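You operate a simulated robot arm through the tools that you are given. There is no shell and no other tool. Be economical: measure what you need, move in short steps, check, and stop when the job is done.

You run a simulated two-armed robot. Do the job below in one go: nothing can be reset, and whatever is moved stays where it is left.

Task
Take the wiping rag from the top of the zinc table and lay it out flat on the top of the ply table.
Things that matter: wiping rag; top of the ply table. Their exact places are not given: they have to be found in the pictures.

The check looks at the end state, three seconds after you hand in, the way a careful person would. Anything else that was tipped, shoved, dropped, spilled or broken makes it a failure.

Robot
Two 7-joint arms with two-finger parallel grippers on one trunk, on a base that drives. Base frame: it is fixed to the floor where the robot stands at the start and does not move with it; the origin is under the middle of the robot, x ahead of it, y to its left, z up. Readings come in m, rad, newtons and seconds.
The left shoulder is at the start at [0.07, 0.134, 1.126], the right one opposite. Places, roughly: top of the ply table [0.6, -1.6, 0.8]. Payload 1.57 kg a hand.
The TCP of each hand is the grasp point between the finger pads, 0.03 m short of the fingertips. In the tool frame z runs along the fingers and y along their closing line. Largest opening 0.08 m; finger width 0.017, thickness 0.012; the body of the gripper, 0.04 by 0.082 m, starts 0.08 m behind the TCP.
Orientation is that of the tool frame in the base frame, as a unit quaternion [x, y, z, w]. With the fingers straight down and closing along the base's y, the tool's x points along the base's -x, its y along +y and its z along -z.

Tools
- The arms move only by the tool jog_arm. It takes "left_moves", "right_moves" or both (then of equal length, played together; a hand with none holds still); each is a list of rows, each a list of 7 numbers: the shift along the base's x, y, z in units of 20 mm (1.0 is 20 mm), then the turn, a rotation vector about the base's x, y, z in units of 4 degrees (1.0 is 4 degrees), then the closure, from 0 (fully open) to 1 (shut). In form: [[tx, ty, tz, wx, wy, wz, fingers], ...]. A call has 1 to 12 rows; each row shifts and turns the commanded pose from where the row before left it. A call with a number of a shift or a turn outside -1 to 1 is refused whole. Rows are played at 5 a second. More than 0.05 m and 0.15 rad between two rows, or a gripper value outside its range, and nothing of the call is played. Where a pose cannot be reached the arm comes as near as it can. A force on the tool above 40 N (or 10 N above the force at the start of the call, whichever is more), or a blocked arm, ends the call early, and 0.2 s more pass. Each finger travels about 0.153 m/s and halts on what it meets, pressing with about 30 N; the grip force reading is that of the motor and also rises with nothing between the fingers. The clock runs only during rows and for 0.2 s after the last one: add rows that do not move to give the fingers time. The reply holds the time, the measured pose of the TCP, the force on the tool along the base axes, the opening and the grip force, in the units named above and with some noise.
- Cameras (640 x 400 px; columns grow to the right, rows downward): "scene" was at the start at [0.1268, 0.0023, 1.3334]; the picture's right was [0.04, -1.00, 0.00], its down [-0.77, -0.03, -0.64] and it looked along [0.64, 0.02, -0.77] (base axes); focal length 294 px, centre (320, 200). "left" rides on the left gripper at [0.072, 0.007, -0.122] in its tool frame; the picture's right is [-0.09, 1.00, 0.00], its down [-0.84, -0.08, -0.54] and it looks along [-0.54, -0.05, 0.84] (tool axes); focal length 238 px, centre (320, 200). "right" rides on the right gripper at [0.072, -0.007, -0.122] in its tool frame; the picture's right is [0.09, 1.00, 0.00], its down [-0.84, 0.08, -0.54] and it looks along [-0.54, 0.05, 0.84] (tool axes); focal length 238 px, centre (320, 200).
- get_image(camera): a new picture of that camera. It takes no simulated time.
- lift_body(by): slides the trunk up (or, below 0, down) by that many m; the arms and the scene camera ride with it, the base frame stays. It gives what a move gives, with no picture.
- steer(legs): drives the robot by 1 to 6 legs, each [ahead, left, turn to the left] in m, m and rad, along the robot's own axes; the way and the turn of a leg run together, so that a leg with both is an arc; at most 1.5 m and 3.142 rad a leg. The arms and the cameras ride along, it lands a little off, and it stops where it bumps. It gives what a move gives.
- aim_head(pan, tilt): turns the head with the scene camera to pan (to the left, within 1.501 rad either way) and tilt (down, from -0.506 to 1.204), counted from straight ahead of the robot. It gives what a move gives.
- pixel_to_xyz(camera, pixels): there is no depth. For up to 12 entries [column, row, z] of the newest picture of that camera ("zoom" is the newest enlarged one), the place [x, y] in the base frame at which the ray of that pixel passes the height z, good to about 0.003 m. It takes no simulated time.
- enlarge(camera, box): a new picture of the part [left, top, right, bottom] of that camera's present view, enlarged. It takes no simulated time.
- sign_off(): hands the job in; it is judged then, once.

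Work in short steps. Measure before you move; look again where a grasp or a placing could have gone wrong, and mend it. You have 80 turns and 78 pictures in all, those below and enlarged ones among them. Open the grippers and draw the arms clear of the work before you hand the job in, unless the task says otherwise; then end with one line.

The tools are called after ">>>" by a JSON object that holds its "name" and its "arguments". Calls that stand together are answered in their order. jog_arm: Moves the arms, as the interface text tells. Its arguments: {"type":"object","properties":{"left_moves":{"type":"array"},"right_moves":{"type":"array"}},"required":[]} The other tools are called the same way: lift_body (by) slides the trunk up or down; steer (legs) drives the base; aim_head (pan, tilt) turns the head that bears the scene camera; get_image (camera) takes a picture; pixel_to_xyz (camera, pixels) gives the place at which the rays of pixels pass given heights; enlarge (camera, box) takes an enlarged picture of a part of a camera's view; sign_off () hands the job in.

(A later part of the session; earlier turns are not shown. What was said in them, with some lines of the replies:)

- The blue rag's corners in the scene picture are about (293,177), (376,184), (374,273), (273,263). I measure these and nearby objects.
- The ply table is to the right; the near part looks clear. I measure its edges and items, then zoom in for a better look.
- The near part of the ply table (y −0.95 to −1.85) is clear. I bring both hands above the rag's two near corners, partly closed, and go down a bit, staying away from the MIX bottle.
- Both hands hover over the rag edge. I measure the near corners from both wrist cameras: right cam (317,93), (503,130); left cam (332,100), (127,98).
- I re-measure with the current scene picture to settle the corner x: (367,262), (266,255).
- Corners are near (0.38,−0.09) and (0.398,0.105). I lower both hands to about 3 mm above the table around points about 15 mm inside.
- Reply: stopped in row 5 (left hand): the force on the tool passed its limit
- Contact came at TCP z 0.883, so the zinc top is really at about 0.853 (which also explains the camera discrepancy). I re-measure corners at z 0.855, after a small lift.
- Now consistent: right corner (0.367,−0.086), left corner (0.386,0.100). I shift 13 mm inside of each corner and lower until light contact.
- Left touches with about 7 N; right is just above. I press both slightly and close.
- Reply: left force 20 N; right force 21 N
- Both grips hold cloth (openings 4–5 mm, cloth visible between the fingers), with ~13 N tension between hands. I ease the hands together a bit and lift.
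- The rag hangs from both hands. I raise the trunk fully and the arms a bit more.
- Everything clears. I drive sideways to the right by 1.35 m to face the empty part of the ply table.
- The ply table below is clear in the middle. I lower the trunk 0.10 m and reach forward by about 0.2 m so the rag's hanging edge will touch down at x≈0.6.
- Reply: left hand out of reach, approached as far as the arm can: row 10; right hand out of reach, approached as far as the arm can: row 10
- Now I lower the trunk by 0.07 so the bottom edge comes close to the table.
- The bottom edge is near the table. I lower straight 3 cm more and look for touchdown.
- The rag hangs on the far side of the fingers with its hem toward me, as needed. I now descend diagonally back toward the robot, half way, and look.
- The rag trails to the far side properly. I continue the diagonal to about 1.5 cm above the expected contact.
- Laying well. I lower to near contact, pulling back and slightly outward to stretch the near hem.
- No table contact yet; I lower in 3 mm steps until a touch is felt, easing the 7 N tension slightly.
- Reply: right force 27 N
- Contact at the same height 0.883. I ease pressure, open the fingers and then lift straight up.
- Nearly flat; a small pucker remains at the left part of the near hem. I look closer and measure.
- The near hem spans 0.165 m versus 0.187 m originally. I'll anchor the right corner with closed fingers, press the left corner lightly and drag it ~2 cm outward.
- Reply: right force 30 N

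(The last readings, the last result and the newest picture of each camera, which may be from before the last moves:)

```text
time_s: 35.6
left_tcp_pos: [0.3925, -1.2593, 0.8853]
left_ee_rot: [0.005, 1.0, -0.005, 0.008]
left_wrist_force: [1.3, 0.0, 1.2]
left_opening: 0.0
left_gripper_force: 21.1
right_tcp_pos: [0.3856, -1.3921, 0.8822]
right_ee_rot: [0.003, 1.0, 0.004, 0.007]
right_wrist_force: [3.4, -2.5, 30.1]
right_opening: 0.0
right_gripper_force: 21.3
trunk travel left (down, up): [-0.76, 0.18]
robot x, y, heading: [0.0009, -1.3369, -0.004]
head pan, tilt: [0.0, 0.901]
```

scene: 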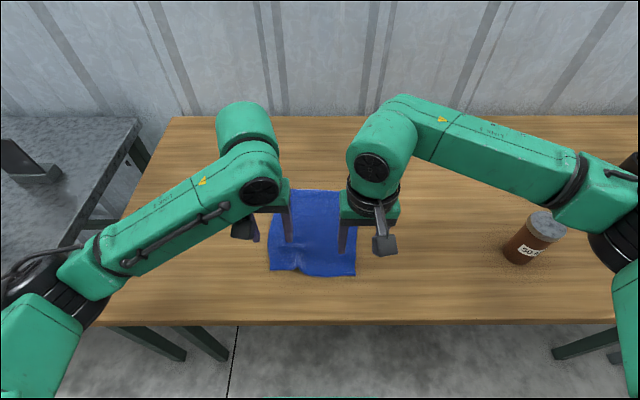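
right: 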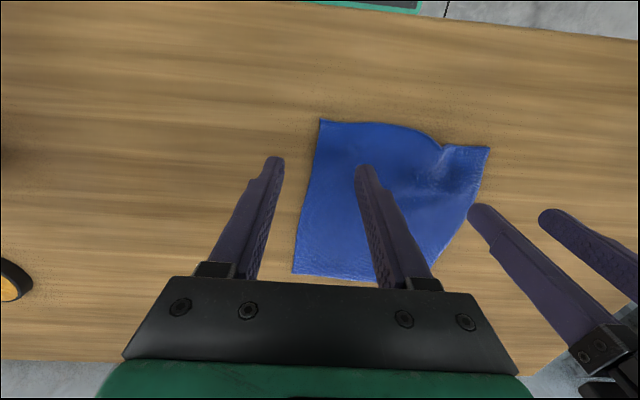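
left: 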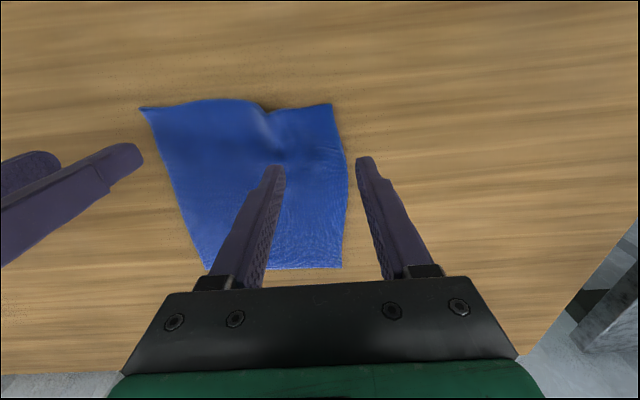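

Right is anchored; left barely touches. I press left by 2 mm more and drag outward 2.4 cm.

>>> {"name": "jog_arm", "arguments": {"left_moves": [[0, 0, -0.12, 0, 0, 0, 1], [-0.1, 0.3, 0, 0, 0, 0, 1], [-0.1, 0.4, 0, 0, 0, 0, 1], [0, 0.3, 0, 0, 0, 0, 1], [0, 0.2, 0, 0, 0, 0, 1], [0, 0, 0, 0, 0, 0, 1]], "right_moves": [[0, 0, 0.03, 0, 0, 0, 1], [0, 0, 0, 0, 0, 0, 1], [0, 0, 0, 0, 0, 0, 1], [0, 0, 0, 0, 0, 0, 1], [0, 0, 0, 0, 0, 0, 1], [0, 0, 0, 0, 0, 0, 1]]}}

>>> {"name": "enlarge", "arguments": {"camera": "left", "box": [60, 80, 380, 280]}}

```text
time_s: 37.0
left_tcp_pos: [0.388, -1.2368, 0.8835]
left_ee_rot: [0.003, 1.0, -0.005, 0.009]
left_wrist_force: [0.4, -12.7, 16.6]
left_opening: 0.0001
left_gripper_force: 21.3
right_tcp_pos: [0.3849, -1.3932, 0.8837]
right_ee_rot: [0.001, 1.0, 0.006, 0.006]
right_wrist_force: [8.8, 7.4, 30.4]
right_opening: 0.0
right_gripper_force: 21.2
trunk travel left (down, up): [-0.76, 0.18]
robot x, y, heading: [0.0039, -1.342, -0.005]
head pan, tilt: [0.0, 0.901]
```

```text
2.00 times, centred on (220, 180) of left
```

zoom: 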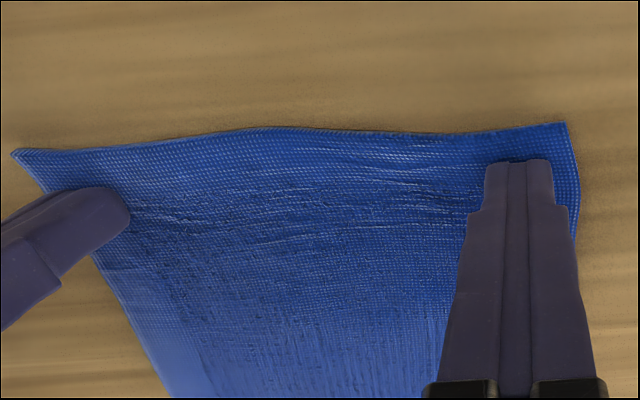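

The pucker is stretched out. I ease off, lift both hands straight up and open.

>>> {"name": "jog_arm", "arguments": {"left_moves": [[0, -0.1, 0.2, 0, 0, 0, 1], [0, 0, 1, 0, 0, 0, 1], [0, 0, 1, 0, 0, 0, 1], [0, 0, 1, 0, 0, 0, 0.5], [0, 0, 1, 0, 0, 0, 0], [0, 0.5, 1, 0, 0, 0, 0], [0, 1, 1, 0, 0, 0, 0], [0, 1, 1, 0, 0, 0, 0], [0, 1, 1, 0, 0, 0, 0], [0, 1, 0, 0, 0, 0, 0], [0, 1, 0, 0, 0, 0, 0]], "right_moves": [[0, 0.05, 0.2, 0, 0, 0, 1], [0, 0, 1, 0, 0, 0, 1], [0, 0, 1, 0, 0, 0, 1], [0, 0, 1, 0, 0, 0, 0.5], [0, 0, 1, 0, 0, 0, 0], [0, -0.5, 1, 0, 0, 0, 0], [0, -1, 1, 0, 0, 0, 0], [0, -1, 1, 0, 0, 0, 0], [0, -1, 1, 0, 0, 0, 0], [0, -1, 0, 0, 0, 0, 0], [0, -1, 0, 0, 0, 0, 0]]}}

>>> {"name": "get_image", "arguments": {"camera": "scene"}}

>>> {"name": "enlarge", "arguments": {"camera": "scene", "box": [240, 160, 400, 290]}}

```text
time_s: 39.4
left_tcp_pos: [0.3895, -1.1269, 1.046]
left_ee_rot: [0.004, 1.0, -0.004, 0.006]
left_wrist_force: [-0.4, -0.2, -0.1]
left_opening: 0.0799
left_gripper_force: 0.0
right_tcp_pos: [0.3863, -1.503, 1.0451]
right_ee_rot: [0.002, 1.0, 0.003, 0.003]
right_wrist_force: [0.0, -0.3, -0.1]
right_opening: 0.0802
right_gripper_force: 0.1
trunk travel left (down, up): [-0.76, 0.18]
robot x, y, heading: [-0.0024, -1.3389, 0.0]
head pan, tilt: [0.0, 0.901]
```

```text
41 pictures are left
```

scene: 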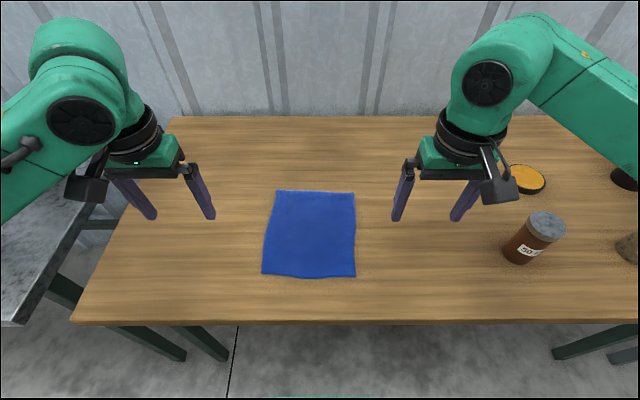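

```text
3.08 times, centred on (320, 225) of scene
```

zoom: 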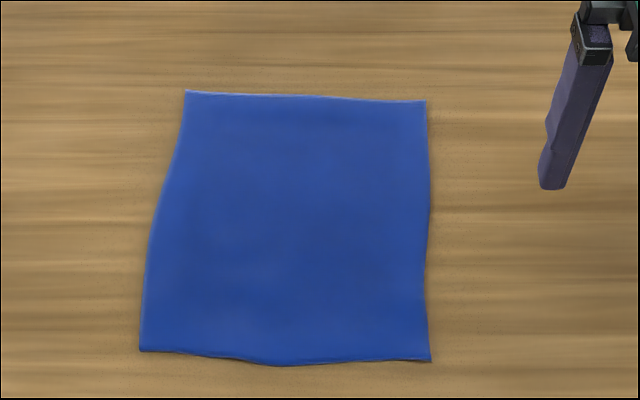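

The rag lies flat on the ply table, the hands are open and clear, and nothing else was touched. I hand in.

>>> {"name": "sign_off", "arguments": {}}

```text
The job is handed in.
```

The wiping rag is off the zinc table and lies spread flat on the clear near part of the ply table. Both grippers are open and clear, and the last pictures show nothing else moved.
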